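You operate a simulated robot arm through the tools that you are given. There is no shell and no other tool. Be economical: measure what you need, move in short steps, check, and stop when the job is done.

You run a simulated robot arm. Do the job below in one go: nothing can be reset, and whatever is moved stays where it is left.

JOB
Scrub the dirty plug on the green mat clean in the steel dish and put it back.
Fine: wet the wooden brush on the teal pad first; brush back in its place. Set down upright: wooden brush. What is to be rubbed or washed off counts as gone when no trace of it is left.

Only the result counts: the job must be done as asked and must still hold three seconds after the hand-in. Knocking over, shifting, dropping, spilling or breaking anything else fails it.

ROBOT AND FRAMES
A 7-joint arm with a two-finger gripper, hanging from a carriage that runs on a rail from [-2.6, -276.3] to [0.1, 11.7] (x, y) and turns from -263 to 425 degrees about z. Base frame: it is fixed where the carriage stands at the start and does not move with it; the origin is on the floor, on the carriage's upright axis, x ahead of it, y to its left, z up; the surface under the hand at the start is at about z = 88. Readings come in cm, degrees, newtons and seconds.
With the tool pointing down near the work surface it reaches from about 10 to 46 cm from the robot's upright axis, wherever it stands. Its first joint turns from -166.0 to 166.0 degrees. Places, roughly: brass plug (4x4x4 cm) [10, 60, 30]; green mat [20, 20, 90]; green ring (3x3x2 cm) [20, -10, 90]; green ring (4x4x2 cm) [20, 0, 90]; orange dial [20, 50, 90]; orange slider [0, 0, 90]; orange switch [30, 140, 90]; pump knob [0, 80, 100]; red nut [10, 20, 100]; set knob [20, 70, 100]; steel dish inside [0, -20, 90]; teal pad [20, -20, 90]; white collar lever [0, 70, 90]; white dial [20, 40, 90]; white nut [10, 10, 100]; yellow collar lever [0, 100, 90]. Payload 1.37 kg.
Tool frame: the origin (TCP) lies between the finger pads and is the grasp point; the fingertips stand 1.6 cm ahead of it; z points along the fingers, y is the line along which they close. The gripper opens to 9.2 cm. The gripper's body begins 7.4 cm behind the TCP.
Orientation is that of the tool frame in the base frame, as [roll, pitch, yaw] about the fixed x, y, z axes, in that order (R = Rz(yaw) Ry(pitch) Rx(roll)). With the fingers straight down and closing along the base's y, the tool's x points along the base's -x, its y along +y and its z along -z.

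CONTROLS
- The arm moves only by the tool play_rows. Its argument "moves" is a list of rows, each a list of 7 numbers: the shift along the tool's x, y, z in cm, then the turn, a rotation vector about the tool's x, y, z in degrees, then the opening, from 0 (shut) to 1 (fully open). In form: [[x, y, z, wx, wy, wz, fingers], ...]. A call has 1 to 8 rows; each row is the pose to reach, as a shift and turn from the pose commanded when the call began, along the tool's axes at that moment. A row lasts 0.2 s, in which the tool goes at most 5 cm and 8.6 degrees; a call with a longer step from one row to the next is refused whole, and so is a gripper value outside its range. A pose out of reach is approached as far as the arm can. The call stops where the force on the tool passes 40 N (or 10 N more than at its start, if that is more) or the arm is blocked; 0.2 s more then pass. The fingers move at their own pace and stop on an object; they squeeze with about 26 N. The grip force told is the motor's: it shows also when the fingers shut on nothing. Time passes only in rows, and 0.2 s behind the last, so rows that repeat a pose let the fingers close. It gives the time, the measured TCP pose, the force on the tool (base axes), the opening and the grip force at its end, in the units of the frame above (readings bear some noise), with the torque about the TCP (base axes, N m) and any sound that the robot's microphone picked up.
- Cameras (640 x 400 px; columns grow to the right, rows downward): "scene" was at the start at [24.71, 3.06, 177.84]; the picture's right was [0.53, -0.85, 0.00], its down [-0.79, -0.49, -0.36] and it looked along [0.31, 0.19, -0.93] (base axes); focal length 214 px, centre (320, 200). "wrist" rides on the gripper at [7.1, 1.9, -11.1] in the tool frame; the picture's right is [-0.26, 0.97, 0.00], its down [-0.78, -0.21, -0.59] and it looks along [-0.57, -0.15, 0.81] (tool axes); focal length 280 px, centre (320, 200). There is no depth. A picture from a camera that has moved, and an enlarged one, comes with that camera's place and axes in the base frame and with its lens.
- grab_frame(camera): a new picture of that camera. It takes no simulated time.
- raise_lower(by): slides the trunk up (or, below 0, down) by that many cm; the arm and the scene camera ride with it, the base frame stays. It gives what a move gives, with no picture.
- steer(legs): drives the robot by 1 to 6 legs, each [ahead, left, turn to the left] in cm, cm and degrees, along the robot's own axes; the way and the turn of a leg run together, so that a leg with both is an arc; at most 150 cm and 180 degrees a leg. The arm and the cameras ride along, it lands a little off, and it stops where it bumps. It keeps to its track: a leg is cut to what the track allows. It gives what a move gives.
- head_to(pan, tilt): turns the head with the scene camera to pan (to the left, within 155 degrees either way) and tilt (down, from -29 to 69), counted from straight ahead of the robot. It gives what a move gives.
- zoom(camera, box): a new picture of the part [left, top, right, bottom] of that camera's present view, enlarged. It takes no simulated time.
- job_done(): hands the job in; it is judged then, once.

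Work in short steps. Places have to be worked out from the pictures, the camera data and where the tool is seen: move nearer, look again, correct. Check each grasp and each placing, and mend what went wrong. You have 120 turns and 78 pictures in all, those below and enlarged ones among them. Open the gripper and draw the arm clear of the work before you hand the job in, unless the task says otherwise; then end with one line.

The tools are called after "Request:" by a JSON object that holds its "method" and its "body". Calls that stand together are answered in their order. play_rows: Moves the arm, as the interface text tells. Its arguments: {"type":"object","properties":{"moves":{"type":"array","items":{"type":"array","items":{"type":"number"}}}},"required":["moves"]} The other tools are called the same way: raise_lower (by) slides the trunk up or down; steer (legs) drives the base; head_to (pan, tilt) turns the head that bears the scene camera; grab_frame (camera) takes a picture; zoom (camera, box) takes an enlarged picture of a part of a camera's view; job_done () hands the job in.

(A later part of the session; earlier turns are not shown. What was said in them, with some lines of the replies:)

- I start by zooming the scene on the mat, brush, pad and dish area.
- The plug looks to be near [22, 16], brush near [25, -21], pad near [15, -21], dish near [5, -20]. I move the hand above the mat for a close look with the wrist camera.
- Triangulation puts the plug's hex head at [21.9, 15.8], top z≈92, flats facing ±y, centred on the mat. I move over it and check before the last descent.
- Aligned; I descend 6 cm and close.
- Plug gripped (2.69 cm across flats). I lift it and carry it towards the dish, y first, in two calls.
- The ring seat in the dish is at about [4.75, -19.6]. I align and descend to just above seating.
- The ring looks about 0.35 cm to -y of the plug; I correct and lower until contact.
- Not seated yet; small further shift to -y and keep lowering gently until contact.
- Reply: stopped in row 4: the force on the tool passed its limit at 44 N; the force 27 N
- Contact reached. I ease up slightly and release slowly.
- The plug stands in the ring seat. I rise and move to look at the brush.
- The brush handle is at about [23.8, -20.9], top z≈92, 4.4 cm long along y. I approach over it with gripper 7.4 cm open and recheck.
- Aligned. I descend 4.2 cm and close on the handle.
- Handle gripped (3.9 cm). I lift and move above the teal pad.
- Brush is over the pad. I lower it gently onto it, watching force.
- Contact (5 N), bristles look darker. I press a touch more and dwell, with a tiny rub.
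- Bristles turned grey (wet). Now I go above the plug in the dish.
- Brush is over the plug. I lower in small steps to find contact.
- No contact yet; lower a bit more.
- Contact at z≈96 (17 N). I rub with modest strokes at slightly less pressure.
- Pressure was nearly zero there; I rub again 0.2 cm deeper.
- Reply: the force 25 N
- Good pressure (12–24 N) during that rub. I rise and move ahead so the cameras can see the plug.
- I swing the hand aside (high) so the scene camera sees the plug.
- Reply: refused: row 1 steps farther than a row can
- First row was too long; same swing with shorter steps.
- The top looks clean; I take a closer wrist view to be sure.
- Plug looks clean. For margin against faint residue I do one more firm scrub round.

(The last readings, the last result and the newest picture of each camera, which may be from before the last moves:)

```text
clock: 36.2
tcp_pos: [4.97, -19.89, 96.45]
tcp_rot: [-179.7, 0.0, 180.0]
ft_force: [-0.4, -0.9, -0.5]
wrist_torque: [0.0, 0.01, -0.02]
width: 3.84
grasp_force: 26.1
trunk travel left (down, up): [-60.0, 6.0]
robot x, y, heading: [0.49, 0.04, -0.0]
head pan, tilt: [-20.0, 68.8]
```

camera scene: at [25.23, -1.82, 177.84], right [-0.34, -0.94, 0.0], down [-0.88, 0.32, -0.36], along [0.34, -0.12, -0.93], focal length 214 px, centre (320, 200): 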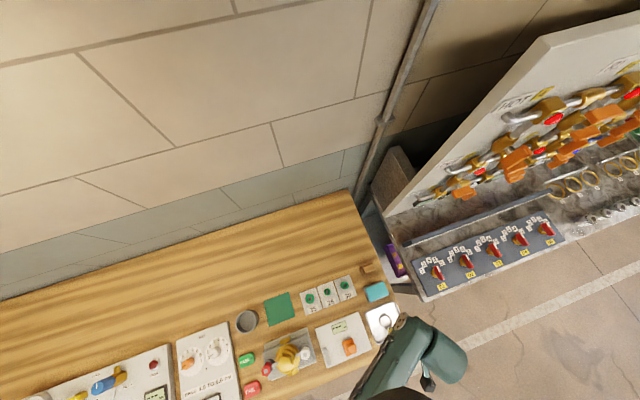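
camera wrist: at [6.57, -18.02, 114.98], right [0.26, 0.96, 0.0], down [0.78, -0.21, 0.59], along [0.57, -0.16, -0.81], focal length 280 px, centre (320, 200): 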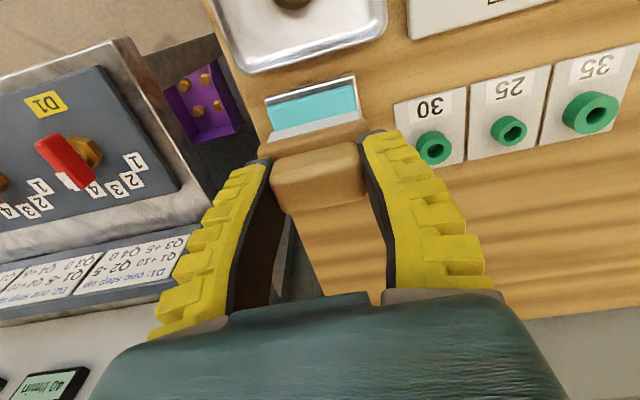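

Request:
{"method": "play_rows", "body": {"moves": [[0, 0, 0.25, 0, 0, 0, 0], [0, 0, 0.42, 0, 0, 0, 0], [0, 0.8, 0.42, 0, 0, 0, 0], [0, -0.8, 0.42, 0, 0, 0, 0], [0.5, 0.8, 0.42, 0, 0, 0, 0], [0.5, -0.8, 0.42, 0, 0, 0, 0], [-0.5, 0.8, 0.42, 0, 0, 0, 0], [-0.5, -0.8, 0.42, 0, 0, 0, 0]]}}

Request:
{"method": "play_rows", "body": {"moves": [[0.5, 0.8, 0, 0, 0, 0, 0], [1.3, 0.8, 0, 0, 0, 0, 0], [-0.3, 0.8, 0, 0, 0, 0, 0], [1.3, 1.4, 0, 0, 0, 0, 0], [-0.3, 1.4, 0, 0, 0, 0, 0], [1.3, 0.2, 0, 0, 0, 0, 0], [-0.3, 0.2, 0, 0, 0, 0, 0], [0.5, 0.8, 0, 0, 0, 0, 0]]}}

```text
clock: 38.0
tcp_pos: [5.32, -20.92, 96.32]
tcp_rot: [-179.8, -0.1, 180.0]
ft_force: [-0.7, -0.5, -1.1]
wrist_torque: [-0.02, -0.02, -0.01]
width: 3.83
grasp_force: 25.9
trunk travel left (down, up): [-60.0, 6.0]
robot x, y, heading: [-0.06, -0.16, 0.0]
head pan, tilt: [-20.0, 68.8]
```

```text
clock: 39.8
tcp_pos: [4.94, -20.16, 96.17]
tcp_rot: [-179.9, 0.0, 179.9]
ft_force: [-0.6, -1.2, -0.5]
wrist_torque: [-0.03, 0.03, 0.05]
width: 3.8
grasp_force: 25.6
trunk travel left (down, up): [-60.0, 6.0]
robot x, y, heading: [-0.27, -0.22, 0.1]
head pan, tilt: [-20.0, 68.8]
```

No force; I go 0.25 deeper and rub.

Request:
{"method": "play_rows", "body": {"moves": [[0, 0, 0.15, 0, 0, 0, 0], [0, 0, 0.25, 0, 0, 0, 0], [0, 0.8, 0.25, 0, 0, 0, 0], [0, -0.8, 0.25, 0, 0, 0, 0], [0.5, 0.8, 0.25, 0, 0, 0, 0], [0.5, -0.8, 0.25, 0, 0, 0, 0], [-0.5, 0.8, 0.25, 0, 0, 0, 0], [-0.5, -0.8, 0.25, 0, 0, 0, 0]]}}

Request:
{"method": "play_rows", "body": {"moves": [[0.5, 0.8, 0, 0, 0, 0, 0], [1.3, 0.8, 0, 0, 0, 0, 0], [-0.3, 0.8, 0, 0, 0, 0, 0], [1.3, 1.4, 0, 0, 0, 0, 0], [-0.3, 1.4, 0, 0, 0, 0, 0], [1.3, 0.2, 0, 0, 0, 0, 0], [-0.3, 0.2, 0, 0, 0, 0, 0], [0.5, 0.8, 0, 0, 0, 0, 0]]}}

```text
clock: 41.6
tcp_pos: [5.42, -20.77, 95.92]
tcp_rot: [-179.9, 0.0, -180.0]
ft_force: [-0.1, 7.7, 30.8]
wrist_torque: [0.36, 0.07, -0.02]
width: 3.87
grasp_force: 26.1
trunk travel left (down, up): [-60.0, 6.0]
robot x, y, heading: [-0.2, 0.09, -0.1]
head pan, tilt: [-20.0, 68.8]
```

```text
clock: 43.4
tcp_pos: [5.03, -20.01, 95.93]
tcp_rot: [-179.6, 0.3, 180.0]
ft_force: [3.3, -3.0, 10.6]
wrist_torque: [-0.04, -0.13, -0.01]
width: 3.87
grasp_force: 25.6
trunk travel left (down, up): [-60.0, 6.0]
robot x, y, heading: [0.13, 0.03, 0.0]
head pan, tilt: [-20.0, 68.8]
```

Firm scrub done. Now I carry the brush back to its place at [23.9, -21.05].

Request:
{"method": "play_rows", "body": {"moves": [[0, 0, -4, 0, 0, 0, 0], [0, 0, -8, 0, 0, 0, 0], [-4.5, -0.4, -8, 0, 0, 0, 0], [-9, -0.8, -8, 0, 0, 0, 0], [-13.5, -1.1, -8, 0, 0, 0, 0], [-17, -1.1, -6, 0, 0, 0, 0], [-18.9, -1.1, -3, 0, 0, 0, 0], [-18.9, -1.1, -0.5, 0, 0, 0, 0]]}}

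Request:
{"method": "grab_frame", "body": {"camera": "wrist"}}

```text
clock: 45.2
tcp_pos: [23.98, -21.11, 96.18]
tcp_rot: [-179.7, 0.1, -180.0]
ft_force: [0.3, 0.1, -0.5]
wrist_torque: [0.02, 0.01, 0.0]
width: 3.81
grasp_force: 26.0
trunk travel left (down, up): [-60.0, 6.0]
robot x, y, heading: [-0.12, -0.21, -0.1]
head pan, tilt: [-20.0, 68.8]
```

```text
42 pictures are left
camera wrist: at [16.92, -19.06, 107.35], right [0.26, 0.97, 0.0], down [0.78, -0.21, 0.59], along [0.57, -0.16, -0.81], focal length 280 px, centre (320, 200)
```

wrist: 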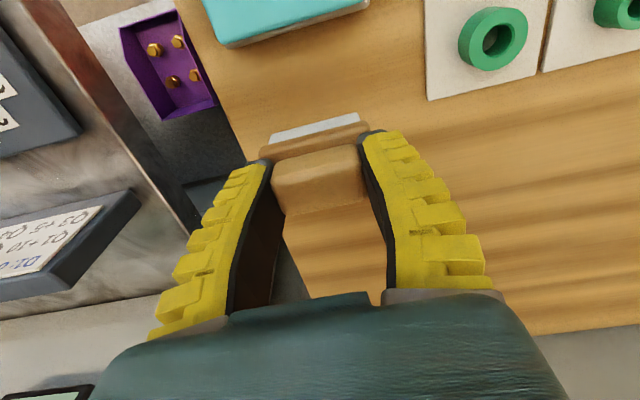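

Position matches the pick-up spot. I lower slowly to the grasp height (92.7).

Request:
{"method": "play_rows", "body": {"moves": [[0, 0, 2, 0, 0, 0, 0], [0, 0, 3, 0, 0, 0, 0], [0, 0, 3.3, 0, 0, 0, 0], [0, 0, 3.45, 0, 0, 0, 0]]}}

```text
clock: 46.2
tcp_pos: [23.81, -20.95, 92.89]
tcp_rot: [-179.8, 0.0, 179.9]
ft_force: [-0.6, 0.5, -0.2]
wrist_torque: [0.0, -0.02, 0.04]
width: 3.84
grasp_force: 26.1
trunk travel left (down, up): [-60.0, 6.0]
robot x, y, heading: [0.03, -0.04, 0.0]
head pan, tilt: [-20.0, 68.8]
```

Request:
{"method": "play_rows", "body": {"moves": [[0, 0, 0.15, 0, 0, 0, 0], [0, 0, 0.25, 0, 0, 0, 0]]}}

```text
clock: 46.8
tcp_pos: [23.9, -21.02, 92.69]
tcp_rot: [-179.7, 0.0, 180.0]
ft_force: [-0.2, -0.1, -0.2]
wrist_torque: [0.0, 0.02, 0.0]
width: 3.82
grasp_force: 26.7
trunk travel left (down, up): [-60.0, 6.0]
robot x, y, heading: [-0.14, 0.09, -0.2]
head pan, tilt: [-20.0, 68.8]
```

Still no contact; a bit lower.

Request:
{"method": "play_rows", "body": {"moves": [[0, 0, 0.1, 0, 0, 0, 0], [0, 0, 0.2, 0, 0, 0, 0]]}}

```text
clock: 47.4
tcp_pos: [23.86, -20.98, 92.51]
tcp_rot: [-179.8, 0.1, -180.0]
ft_force: [0.1, -0.2, -1.1]
wrist_torque: [0.01, 0.0, 0.01]
width: 3.82
grasp_force: 26.3
trunk travel left (down, up): [-60.0, 6.0]
robot x, y, heading: [-0.13, -0.02, -0.2]
head pan, tilt: [-20.0, 68.8]
```

Request:
{"method": "play_rows", "body": {"moves": [[0, 0, 0.1, 0, 0, 0, 0], [0, 0, 0.2, 0, 0, 0, 0]]}}

Request:
{"method": "zoom", "body": {"camera": "wrist", "box": [200, 50, 440, 200]}}

```text
clock: 48.0
tcp_pos: [23.93, -21.05, 92.4]
tcp_rot: [-179.7, 0.1, -179.9]
ft_force: [-3.9, 5.7, 18.5]
wrist_torque: [0.25, 0.06, 0.04]
width: 3.86
grasp_force: 26.4
trunk travel left (down, up): [-60.0, 6.0]
robot x, y, heading: [-0.36, -0.01, -0.2]
head pan, tilt: [-20.0, 68.8]
```

```text
2.67 times, centred on (320, 125) of wrist
camera zoom: at [16.74, -19.01, 103.51], right [0.26, 0.97, 0.0], down [0.78, -0.21, 0.59], along [0.57, -0.16, -0.81], focal length 748 px, centre (320, 400)
```

zoom: 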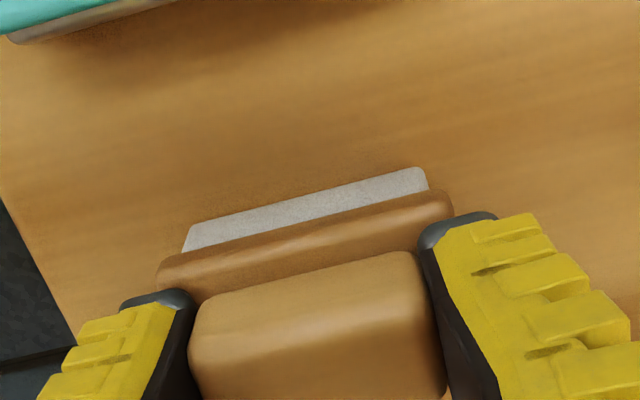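

Brush is on the table. I relieve slightly, open, and rise, then view it.

Request:
{"method": "play_rows", "body": {"moves": [[0, 0, -0.1, 0, 0, 0, 0], [0, 0, -0.1, 0, 0, 0, 0.6], [0, 0, -0.1, 0, 0, 0, 0.75], [0, 0, -0.3, 0, 0, 0, 0.75], [0, 0, -3, 0, 0, 0, 0.75], [0, 0, -7.5, 0, 0, 0, 0.75], [2, 0, -11.5, 0, 0, 0, 0.75]]}}

Request:
{"method": "grab_frame", "body": {"camera": "wrist"}}

```text
clock: 49.6
tcp_pos: [21.64, -21.19, 103.9]
tcp_rot: [-179.8, 0.0, 180.0]
ft_force: [-0.5, -0.4, 1.0]
wrist_torque: [0.0, 0.04, -0.01]
width: 7.09
grasp_force: 1.6
trunk travel left (down, up): [-60.0, 6.0]
robot x, y, heading: [0.09, 0.03, 0.1]
head pan, tilt: [-20.0, 68.8]
```

```text
40 pictures are left
camera wrist: at [14.61, -19.04, 115.02], right [0.26, 0.97, 0.0], down [0.78, -0.21, 0.59], along [0.57, -0.16, -0.81], focal length 280 px, centre (320, 200)
```

wrist: 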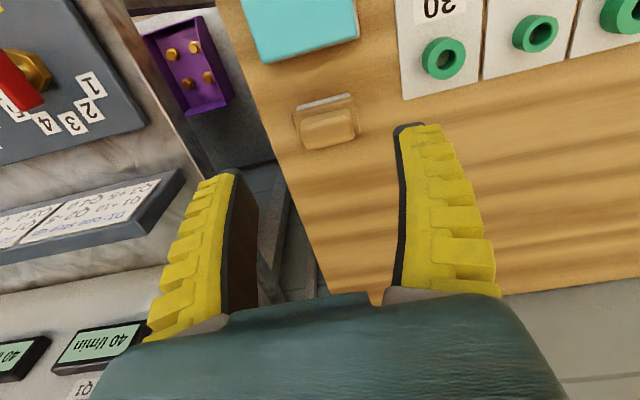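

Brush is back upright at its place. Next, back over the dish to view the plug.

Request:
{"method": "play_rows", "body": {"moves": [[4.5, 0.3, 0, 0, 0, 0, 0.6], [9, 0.7, 0, 0, 0, 0, 0.6], [13.5, 1.1, 0, 0, 0, 0, 0.6], [16.8, 1.2, 0, 0, 0, 0, 0.6], [16.8, 1.2, 3, 0, 0, 0, 0.6]]}}

Request:
{"method": "zoom", "body": {"camera": "wrist", "box": [240, 50, 400, 190]}}

```text
clock: 50.8
tcp_pos: [5.16, -20.07, 100.96]
tcp_rot: [-179.7, 0.1, -179.9]
ft_force: [0.4, 0.6, 0.1]
wrist_torque: [-0.01, 0.0, 0.02]
width: 5.81
grasp_force: 1.8
trunk travel left (down, up): [-60.0, 6.0]
robot x, y, heading: [-0.19, 0.31, 0.1]
head pan, tilt: [-20.0, 68.8]
```

```text
2.86 times, centred on (320, 120) of wrist
camera zoom: at [-1.92, -18.08, 112.06], right [0.26, 0.97, 0.0], down [0.78, -0.21, 0.59], along [0.57, -0.16, -0.81], focal length 801 px, centre (320, 429)
```

zoom: 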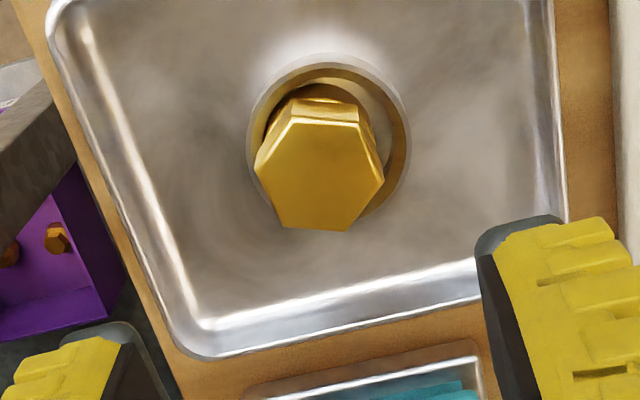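

Plug is clean; hex has rotated about +8° with centre near [4.73, -20.0]. I align the jaws with its flats (turn -7.8° about tool z) and descend partway.

Request:
{"method": "play_rows", "body": {"moves": [[0.45, 0, 1, 0, 0, -4, 0.65], [0.45, 0, 3, 0, 0, -7.8, 0.65], [0.45, 0, 6, 0, 0, -7.8, 0.65], [0.45, 0, 6, 0, 0, -7.8, 0.65]]}}

Request:
{"method": "zoom", "body": {"camera": "wrist", "box": [200, 50, 440, 210]}}

```text
clock: 51.8
tcp_pos: [4.62, -19.83, 94.88]
tcp_rot: [-179.8, -0.1, -172.2]
ft_force: [0.2, 0.0, -0.2]
wrist_torque: [0.0, -0.01, -0.01]
width: 6.24
grasp_force: 1.5
trunk travel left (down, up): [-60.0, 6.0]
robot x, y, heading: [0.09, -0.27, 0.1]
head pan, tilt: [-20.0, 68.8]
```

```text
2.50 times, centred on (320, 130) of wrist
camera zoom: at [-2.7, -18.77, 105.9], right [0.13, 0.99, 0.0], down [0.8, -0.1, 0.59], along [0.58, -0.08, -0.81], focal length 701 px, centre (320, 375)
```

zoom: 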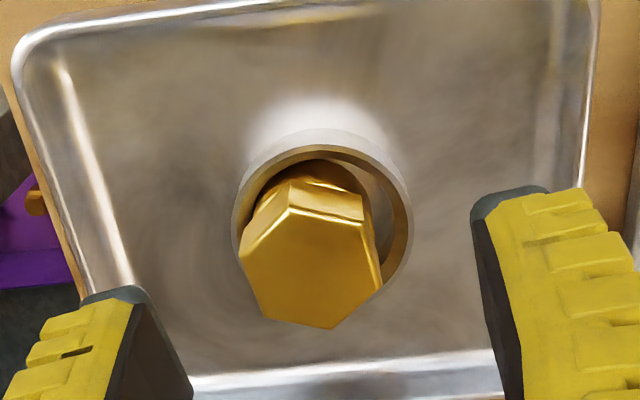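

Small correction, then descend to ~91.4 and close.

Request:
{"method": "play_rows", "body": {"moves": [[0.2, -0.2, 1.5, 0, 0, 0, 0.65], [0.2, -0.2, 3.0, 0, 0, 0, 0.65], [0.2, -0.2, 3.4, 0, 0, 0, 0.6], [0.2, -0.2, 3.4, 0, 0, 0, 0.3], [0.2, -0.2, 3.4, 0, 0, 0, 0], [0.2, -0.2, 3.4, 0, 0, 0, 0], [0.2, -0.2, 3.4, 0, 0, 0, 0]]}}

Request:
{"method": "zoom", "body": {"camera": "wrist", "box": [200, 50, 440, 210]}}

```text
clock: 53.4
tcp_pos: [4.42, -20.1, 91.35]
tcp_rot: [-179.7, 0.0, -172.2]
ft_force: [0.0, 4.0, 16.4]
wrist_torque: [0.13, -0.34, 0.01]
width: 2.72
grasp_force: 26.4
trunk travel left (down, up): [-60.0, 6.0]
robot x, y, heading: [0.11, 0.04, 0.1]
head pan, tilt: [-20.0, 68.8]
```

```text
2.50 times, centred on (320, 130) of wrist
camera zoom: at [-2.89, -18.98, 102.44], right [0.13, 0.99, -0.01], down [0.8, -0.1, 0.59], along [0.59, -0.08, -0.81], focal length 701 px, centre (320, 375)
```

zoom: 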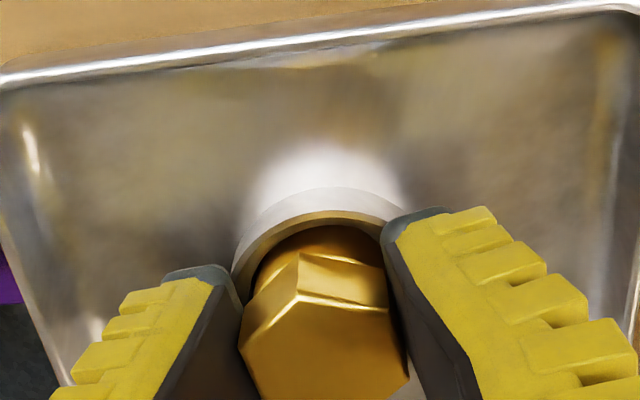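

Gripped at 2.72 cm. Lift straight up and check the hold.

Request:
{"method": "play_rows", "body": {"moves": [[0, 0, -1.5, 0, 0, 0, 0], [0, 0, -4.5, 0, 0, 0, 0], [0, 0, -9, 0, 0, 0, 0], [0, 0, -13, 0, 0, 0, 0], [0, 0, -14, 0, 0, 0, 0]]}}

Request:
{"method": "zoom", "body": {"camera": "wrist", "box": [200, 20, 440, 220]}}

```text
clock: 54.6
tcp_pos: [4.22, -20.31, 105.35]
tcp_rot: [-179.8, -0.1, -172.2]
ft_force: [0.1, 0.2, -1.1]
wrist_torque: [0.03, 0.02, -0.01]
width: 2.23
grasp_force: 26.3
trunk travel left (down, up): [-60.0, 6.0]
robot x, y, heading: [-0.01, -0.03, -0.3]
head pan, tilt: [-20.0, 68.8]
```

```text
2.00 times, centred on (320, 120) of wrist
camera zoom: at [-3.03, -19.23, 116.38], right [0.13, 0.99, 0.0], down [0.8, -0.1, 0.59], along [0.58, -0.08, -0.81], focal length 561 px, centre (320, 360)
```

zoom: 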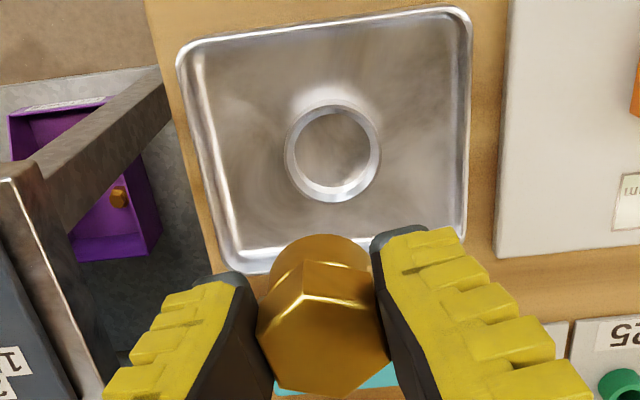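

Held and clean. I turn back to the original yaw in place.

Request:
{"method": "play_rows", "body": {"moves": [[0, 0, 0, 0, 0, 4, 0], [0, 0, 0, 0, 0, 7.8, 0], [0, 0, 0, 0, 0, 7.8, 0]]}}

Request:
{"method": "play_rows", "body": {"moves": [[-4.5, 0, 0, 0, 0, 0, 0], [-9, 0, 0, 0, 0, 0, 0], [-13.5, 0, 0, 0, 0, 0, 0], [-16.5, 2, 0, 0, 0, 0, 0], [-17.6, 6, 0, 0, 0, 0, 0], [-17.6, 10.5, 0, 0, 0, 0, 0], [-17.6, 15, 0, 0, 0, 0, 0], [-17.6, 19.5, 0, 0, 0, 0, 0]]}}

Request:
{"method": "play_rows", "body": {"moves": [[0, 4.5, 0, 0, 0, 0, 0], [0, 9, 0, 0, 0, 0, 0], [0, 13, 0, 0, 0, 0, 0], [0, 16.2, 0, 0, 0, 0, 0], [0, 16.2, 3, 0, 0, 0, 0], [0, 16.2, 6, 0, 0, 0, 0], [0, 16.2, 8, 0, 0, 0, 0]]}}

Request:
{"method": "grab_frame", "body": {"camera": "wrist"}}

```text
clock: 55.4
tcp_pos: [4.27, -20.12, 105.33]
tcp_rot: [-179.7, 0.0, -180.0]
ft_force: [-0.1, 0.9, -1.9]
wrist_torque: [0.03, -0.04, -0.01]
width: 2.24
grasp_force: 25.8
trunk travel left (down, up): [-60.0, 6.0]
robot x, y, heading: [-0.05, -0.13, -0.0]
head pan, tilt: [-20.0, 68.8]
```

```text
clock: 57.2
tcp_pos: [22.08, -0.69, 105.31]
tcp_rot: [-179.8, 0.0, -180.0]
ft_force: [-0.9, -0.4, -1.4]
wrist_torque: [0.01, -0.01, -0.01]
width: 2.19
grasp_force: 25.9
trunk travel left (down, up): [-60.0, 6.0]
robot x, y, heading: [0.18, -0.03, 0.1]
head pan, tilt: [-20.0, 68.8]
```

```text
clock: 58.8
tcp_pos: [21.69, 15.65, 97.4]
tcp_rot: [-179.8, 0.1, 180.0]
ft_force: [-0.2, 0.2, -1.5]
wrist_torque: [-0.01, 0.04, 0.0]
width: 2.23
grasp_force: 26.0
trunk travel left (down, up): [-60.0, 6.0]
robot x, y, heading: [-0.0, 0.12, -0.1]
head pan, tilt: [-20.0, 68.8]
```

```text
35 pictures are left
camera wrist: at [14.57, 17.71, 108.48], right [0.26, 0.97, 0.0], down [0.78, -0.21, 0.59], along [0.57, -0.16, -0.81], focal length 280 px, centre (320, 200)
```

wrist: 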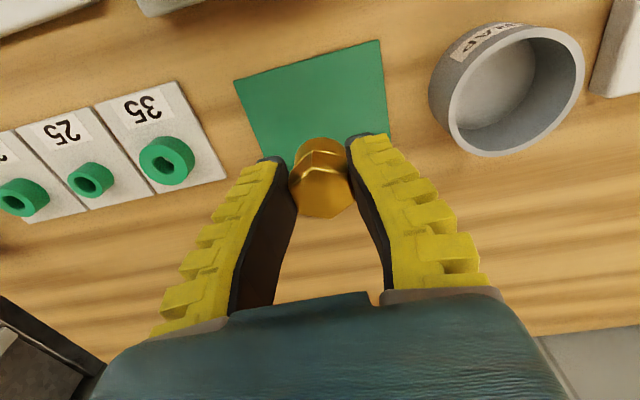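

The plug sits ~0.5 cm short in x of its original spot. I shift and lower to just above the mat.

Request:
{"method": "play_rows", "body": {"moves": [[-0.5, 0.05, 1, 0, 0, 0, 0], [-0.5, 0.05, 4, 0, 0, 0, 0], [-0.5, 0.05, 5, 0, 0, 0, 0]]}}

Request:
{"method": "zoom", "body": {"camera": "wrist", "box": [160, 30, 480, 230]}}

Request:
{"method": "zoom", "body": {"camera": "scene", "box": [240, 280, 320, 330]}}

```text
clock: 59.6
tcp_pos: [22.29, 15.5, 92.27]
tcp_rot: [-179.7, -0.1, 180.0]
ft_force: [-0.6, 0.0, -1.7]
wrist_torque: [0.0, 0.0, -0.02]
width: 2.19
grasp_force: 26.5
trunk travel left (down, up): [-60.0, 6.0]
robot x, y, heading: [0.18, -0.07, 0.2]
head pan, tilt: [-20.0, 68.8]
```

```text
2.00 times, centred on (320, 130) of wrist
camera zoom: at [15.15, 17.55, 103.4], right [0.26, 0.97, 0.0], down [0.78, -0.21, 0.59], along [0.57, -0.16, -0.81], focal length 561 px, centre (320, 340)
```

zoom: 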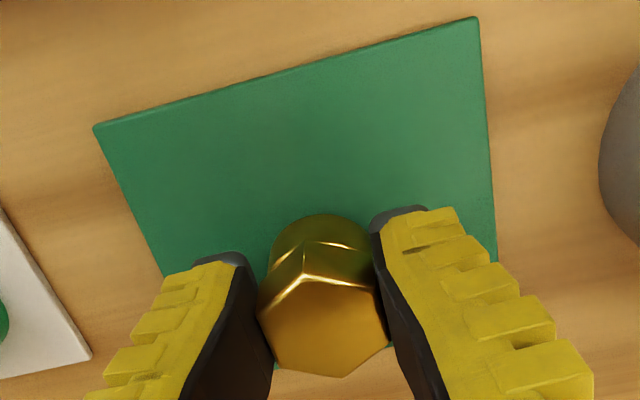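

```text
8.00 times, centred on (280, 305) of scene
camera zoom: at [25.22, -1.81, 177.84], right [-0.34, -0.94, 0.0], down [-0.88, 0.32, -0.36], along [0.34, -0.12, -0.93], focal length 1716 px, centre (640, -640)
```

zoom: 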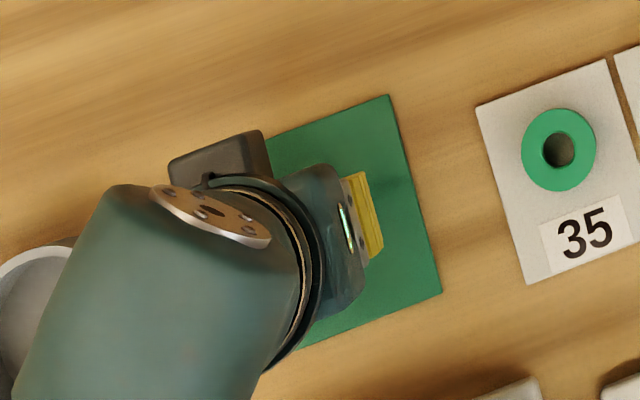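

Plug is centred over the mat within ~0.15 cm. I lower in small steps to contact.

Request:
{"method": "play_rows", "body": {"moves": [[0, 0, 0.6, 0, 0, 0, 0], [0, 0, 0.9, 0, 0, 0, 0], [0, 0, 1.1, 0, 0, 0, 0]]}}

```text
clock: 60.4
tcp_pos: [22.47, 15.53, 91.2]
tcp_rot: [-179.8, 0.2, -179.9]
ft_force: [-1.7, -3.8, 14.8]
wrist_torque: [-0.03, -0.23, -0.04]
width: 2.61
grasp_force: 25.9
trunk travel left (down, up): [-60.0, 6.0]
robot x, y, heading: [0.11, -0.2, 0.3]
head pan, tilt: [-20.0, 68.8]
```

Contact on the mat (15 N). Ease slightly, open, and rise straight up.

Request:
{"method": "play_rows", "body": {"moves": [[0, 0, -0.1, 0, 0, 0, 0], [0, 0, -0.1, 0, 0, 0, 0.4], [0, 0, -0.1, 0, 0, 0, 0.65], [0, 0, -0.1, 0, 0, 0, 0.65], [0, 0, -3, 0, 0, 0, 0.65], [0, 0, -6, 0, 0, 0, 0.65]]}}

Request:
{"method": "zoom", "body": {"camera": "wrist", "box": [200, 30, 440, 200]}}

```text
clock: 61.8
tcp_pos: [22.17, 15.52, 97.24]
tcp_rot: [-179.8, 0.0, -180.0]
ft_force: [0.1, 0.5, -0.2]
wrist_torque: [0.01, 0.02, 0.01]
width: 6.22
grasp_force: 2.0
trunk travel left (down, up): [-60.0, 6.0]
robot x, y, heading: [0.21, 0.05, -0.1]
head pan, tilt: [-20.0, 68.8]
```

```text
2.35 times, centred on (320, 115) of wrist
camera zoom: at [15.05, 17.52, 108.37], right [0.26, 0.97, 0.0], down [0.78, -0.21, 0.59], along [0.57, -0.16, -0.81], focal length 660 px, centre (320, 400)
```

zoom: 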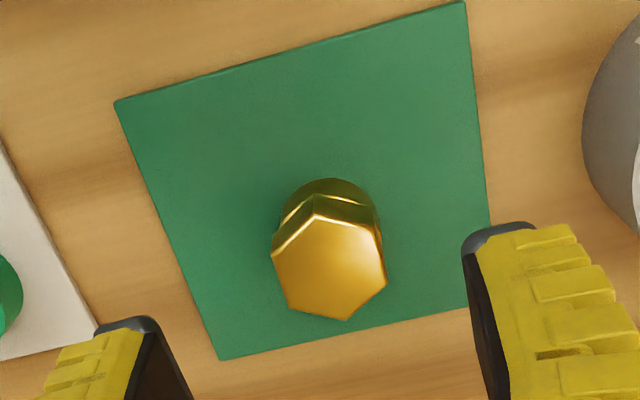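

Plug stands clean and upright on the mat. I draw the arm up and away and take a final look.

Request:
{"method": "play_rows", "body": {"moves": [[0, 0, -4.5, 0, 0, 0, 0.8], [0, 0, -9, 0, 0, 0, 1], [0, 0, -13.5, 0, 0, 0, 1], [0, 0, -18, 0, 0, 0, 1], [-4, 0, -20, 0, 0, 0, 1], [-8, 2, -20, 0, 0, 0, 1], [-8, 6.5, -20, 0, 0, 0, 1], [-8, 11, -20, 0, 0, 0, 1]]}}

Request:
{"method": "zoom", "body": {"camera": "scene", "box": [255, 250, 415, 350]}}

```text
clock: 63.6
tcp_pos: [30.24, 26.77, 117.13]
tcp_rot: [-179.6, 0.0, -179.9]
ft_force: [-0.1, -1.2, -0.5]
wrist_torque: [0.02, 0.02, 0.02]
width: 9.17
grasp_force: 0.1
trunk travel left (down, up): [-60.0, 6.0]
robot x, y, heading: [0.35, -0.12, 0.1]
head pan, tilt: [-20.0, 68.8]
```

```text
4.00 times, centred on (335, 300) of scene
camera zoom: at [25.22, -1.82, 177.85], right [-0.34, -0.94, 0.0], down [-0.88, 0.32, -0.36], along [0.34, -0.12, -0.93], focal length 858 px, centre (260, -200)
```

zoom: 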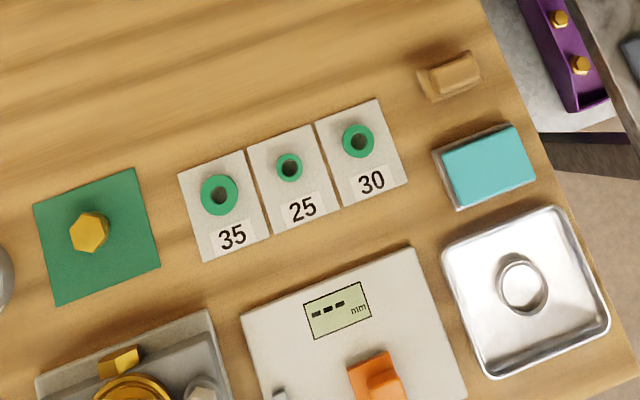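

The plug is clean and standing on the mat, the brush is upright in its place, and nothing else has moved. I hand in.

Request:
{"method": "job_done", "body": {}}

```text
The job is handed in.
```

I wet the brush on the teal pad, scrubbed the plug in the steel dish until the close-up pictures showed no dirt, and stood it back on the green mat about 0.7 cm from where it started; the brush is upright in its place and the arm is clear.
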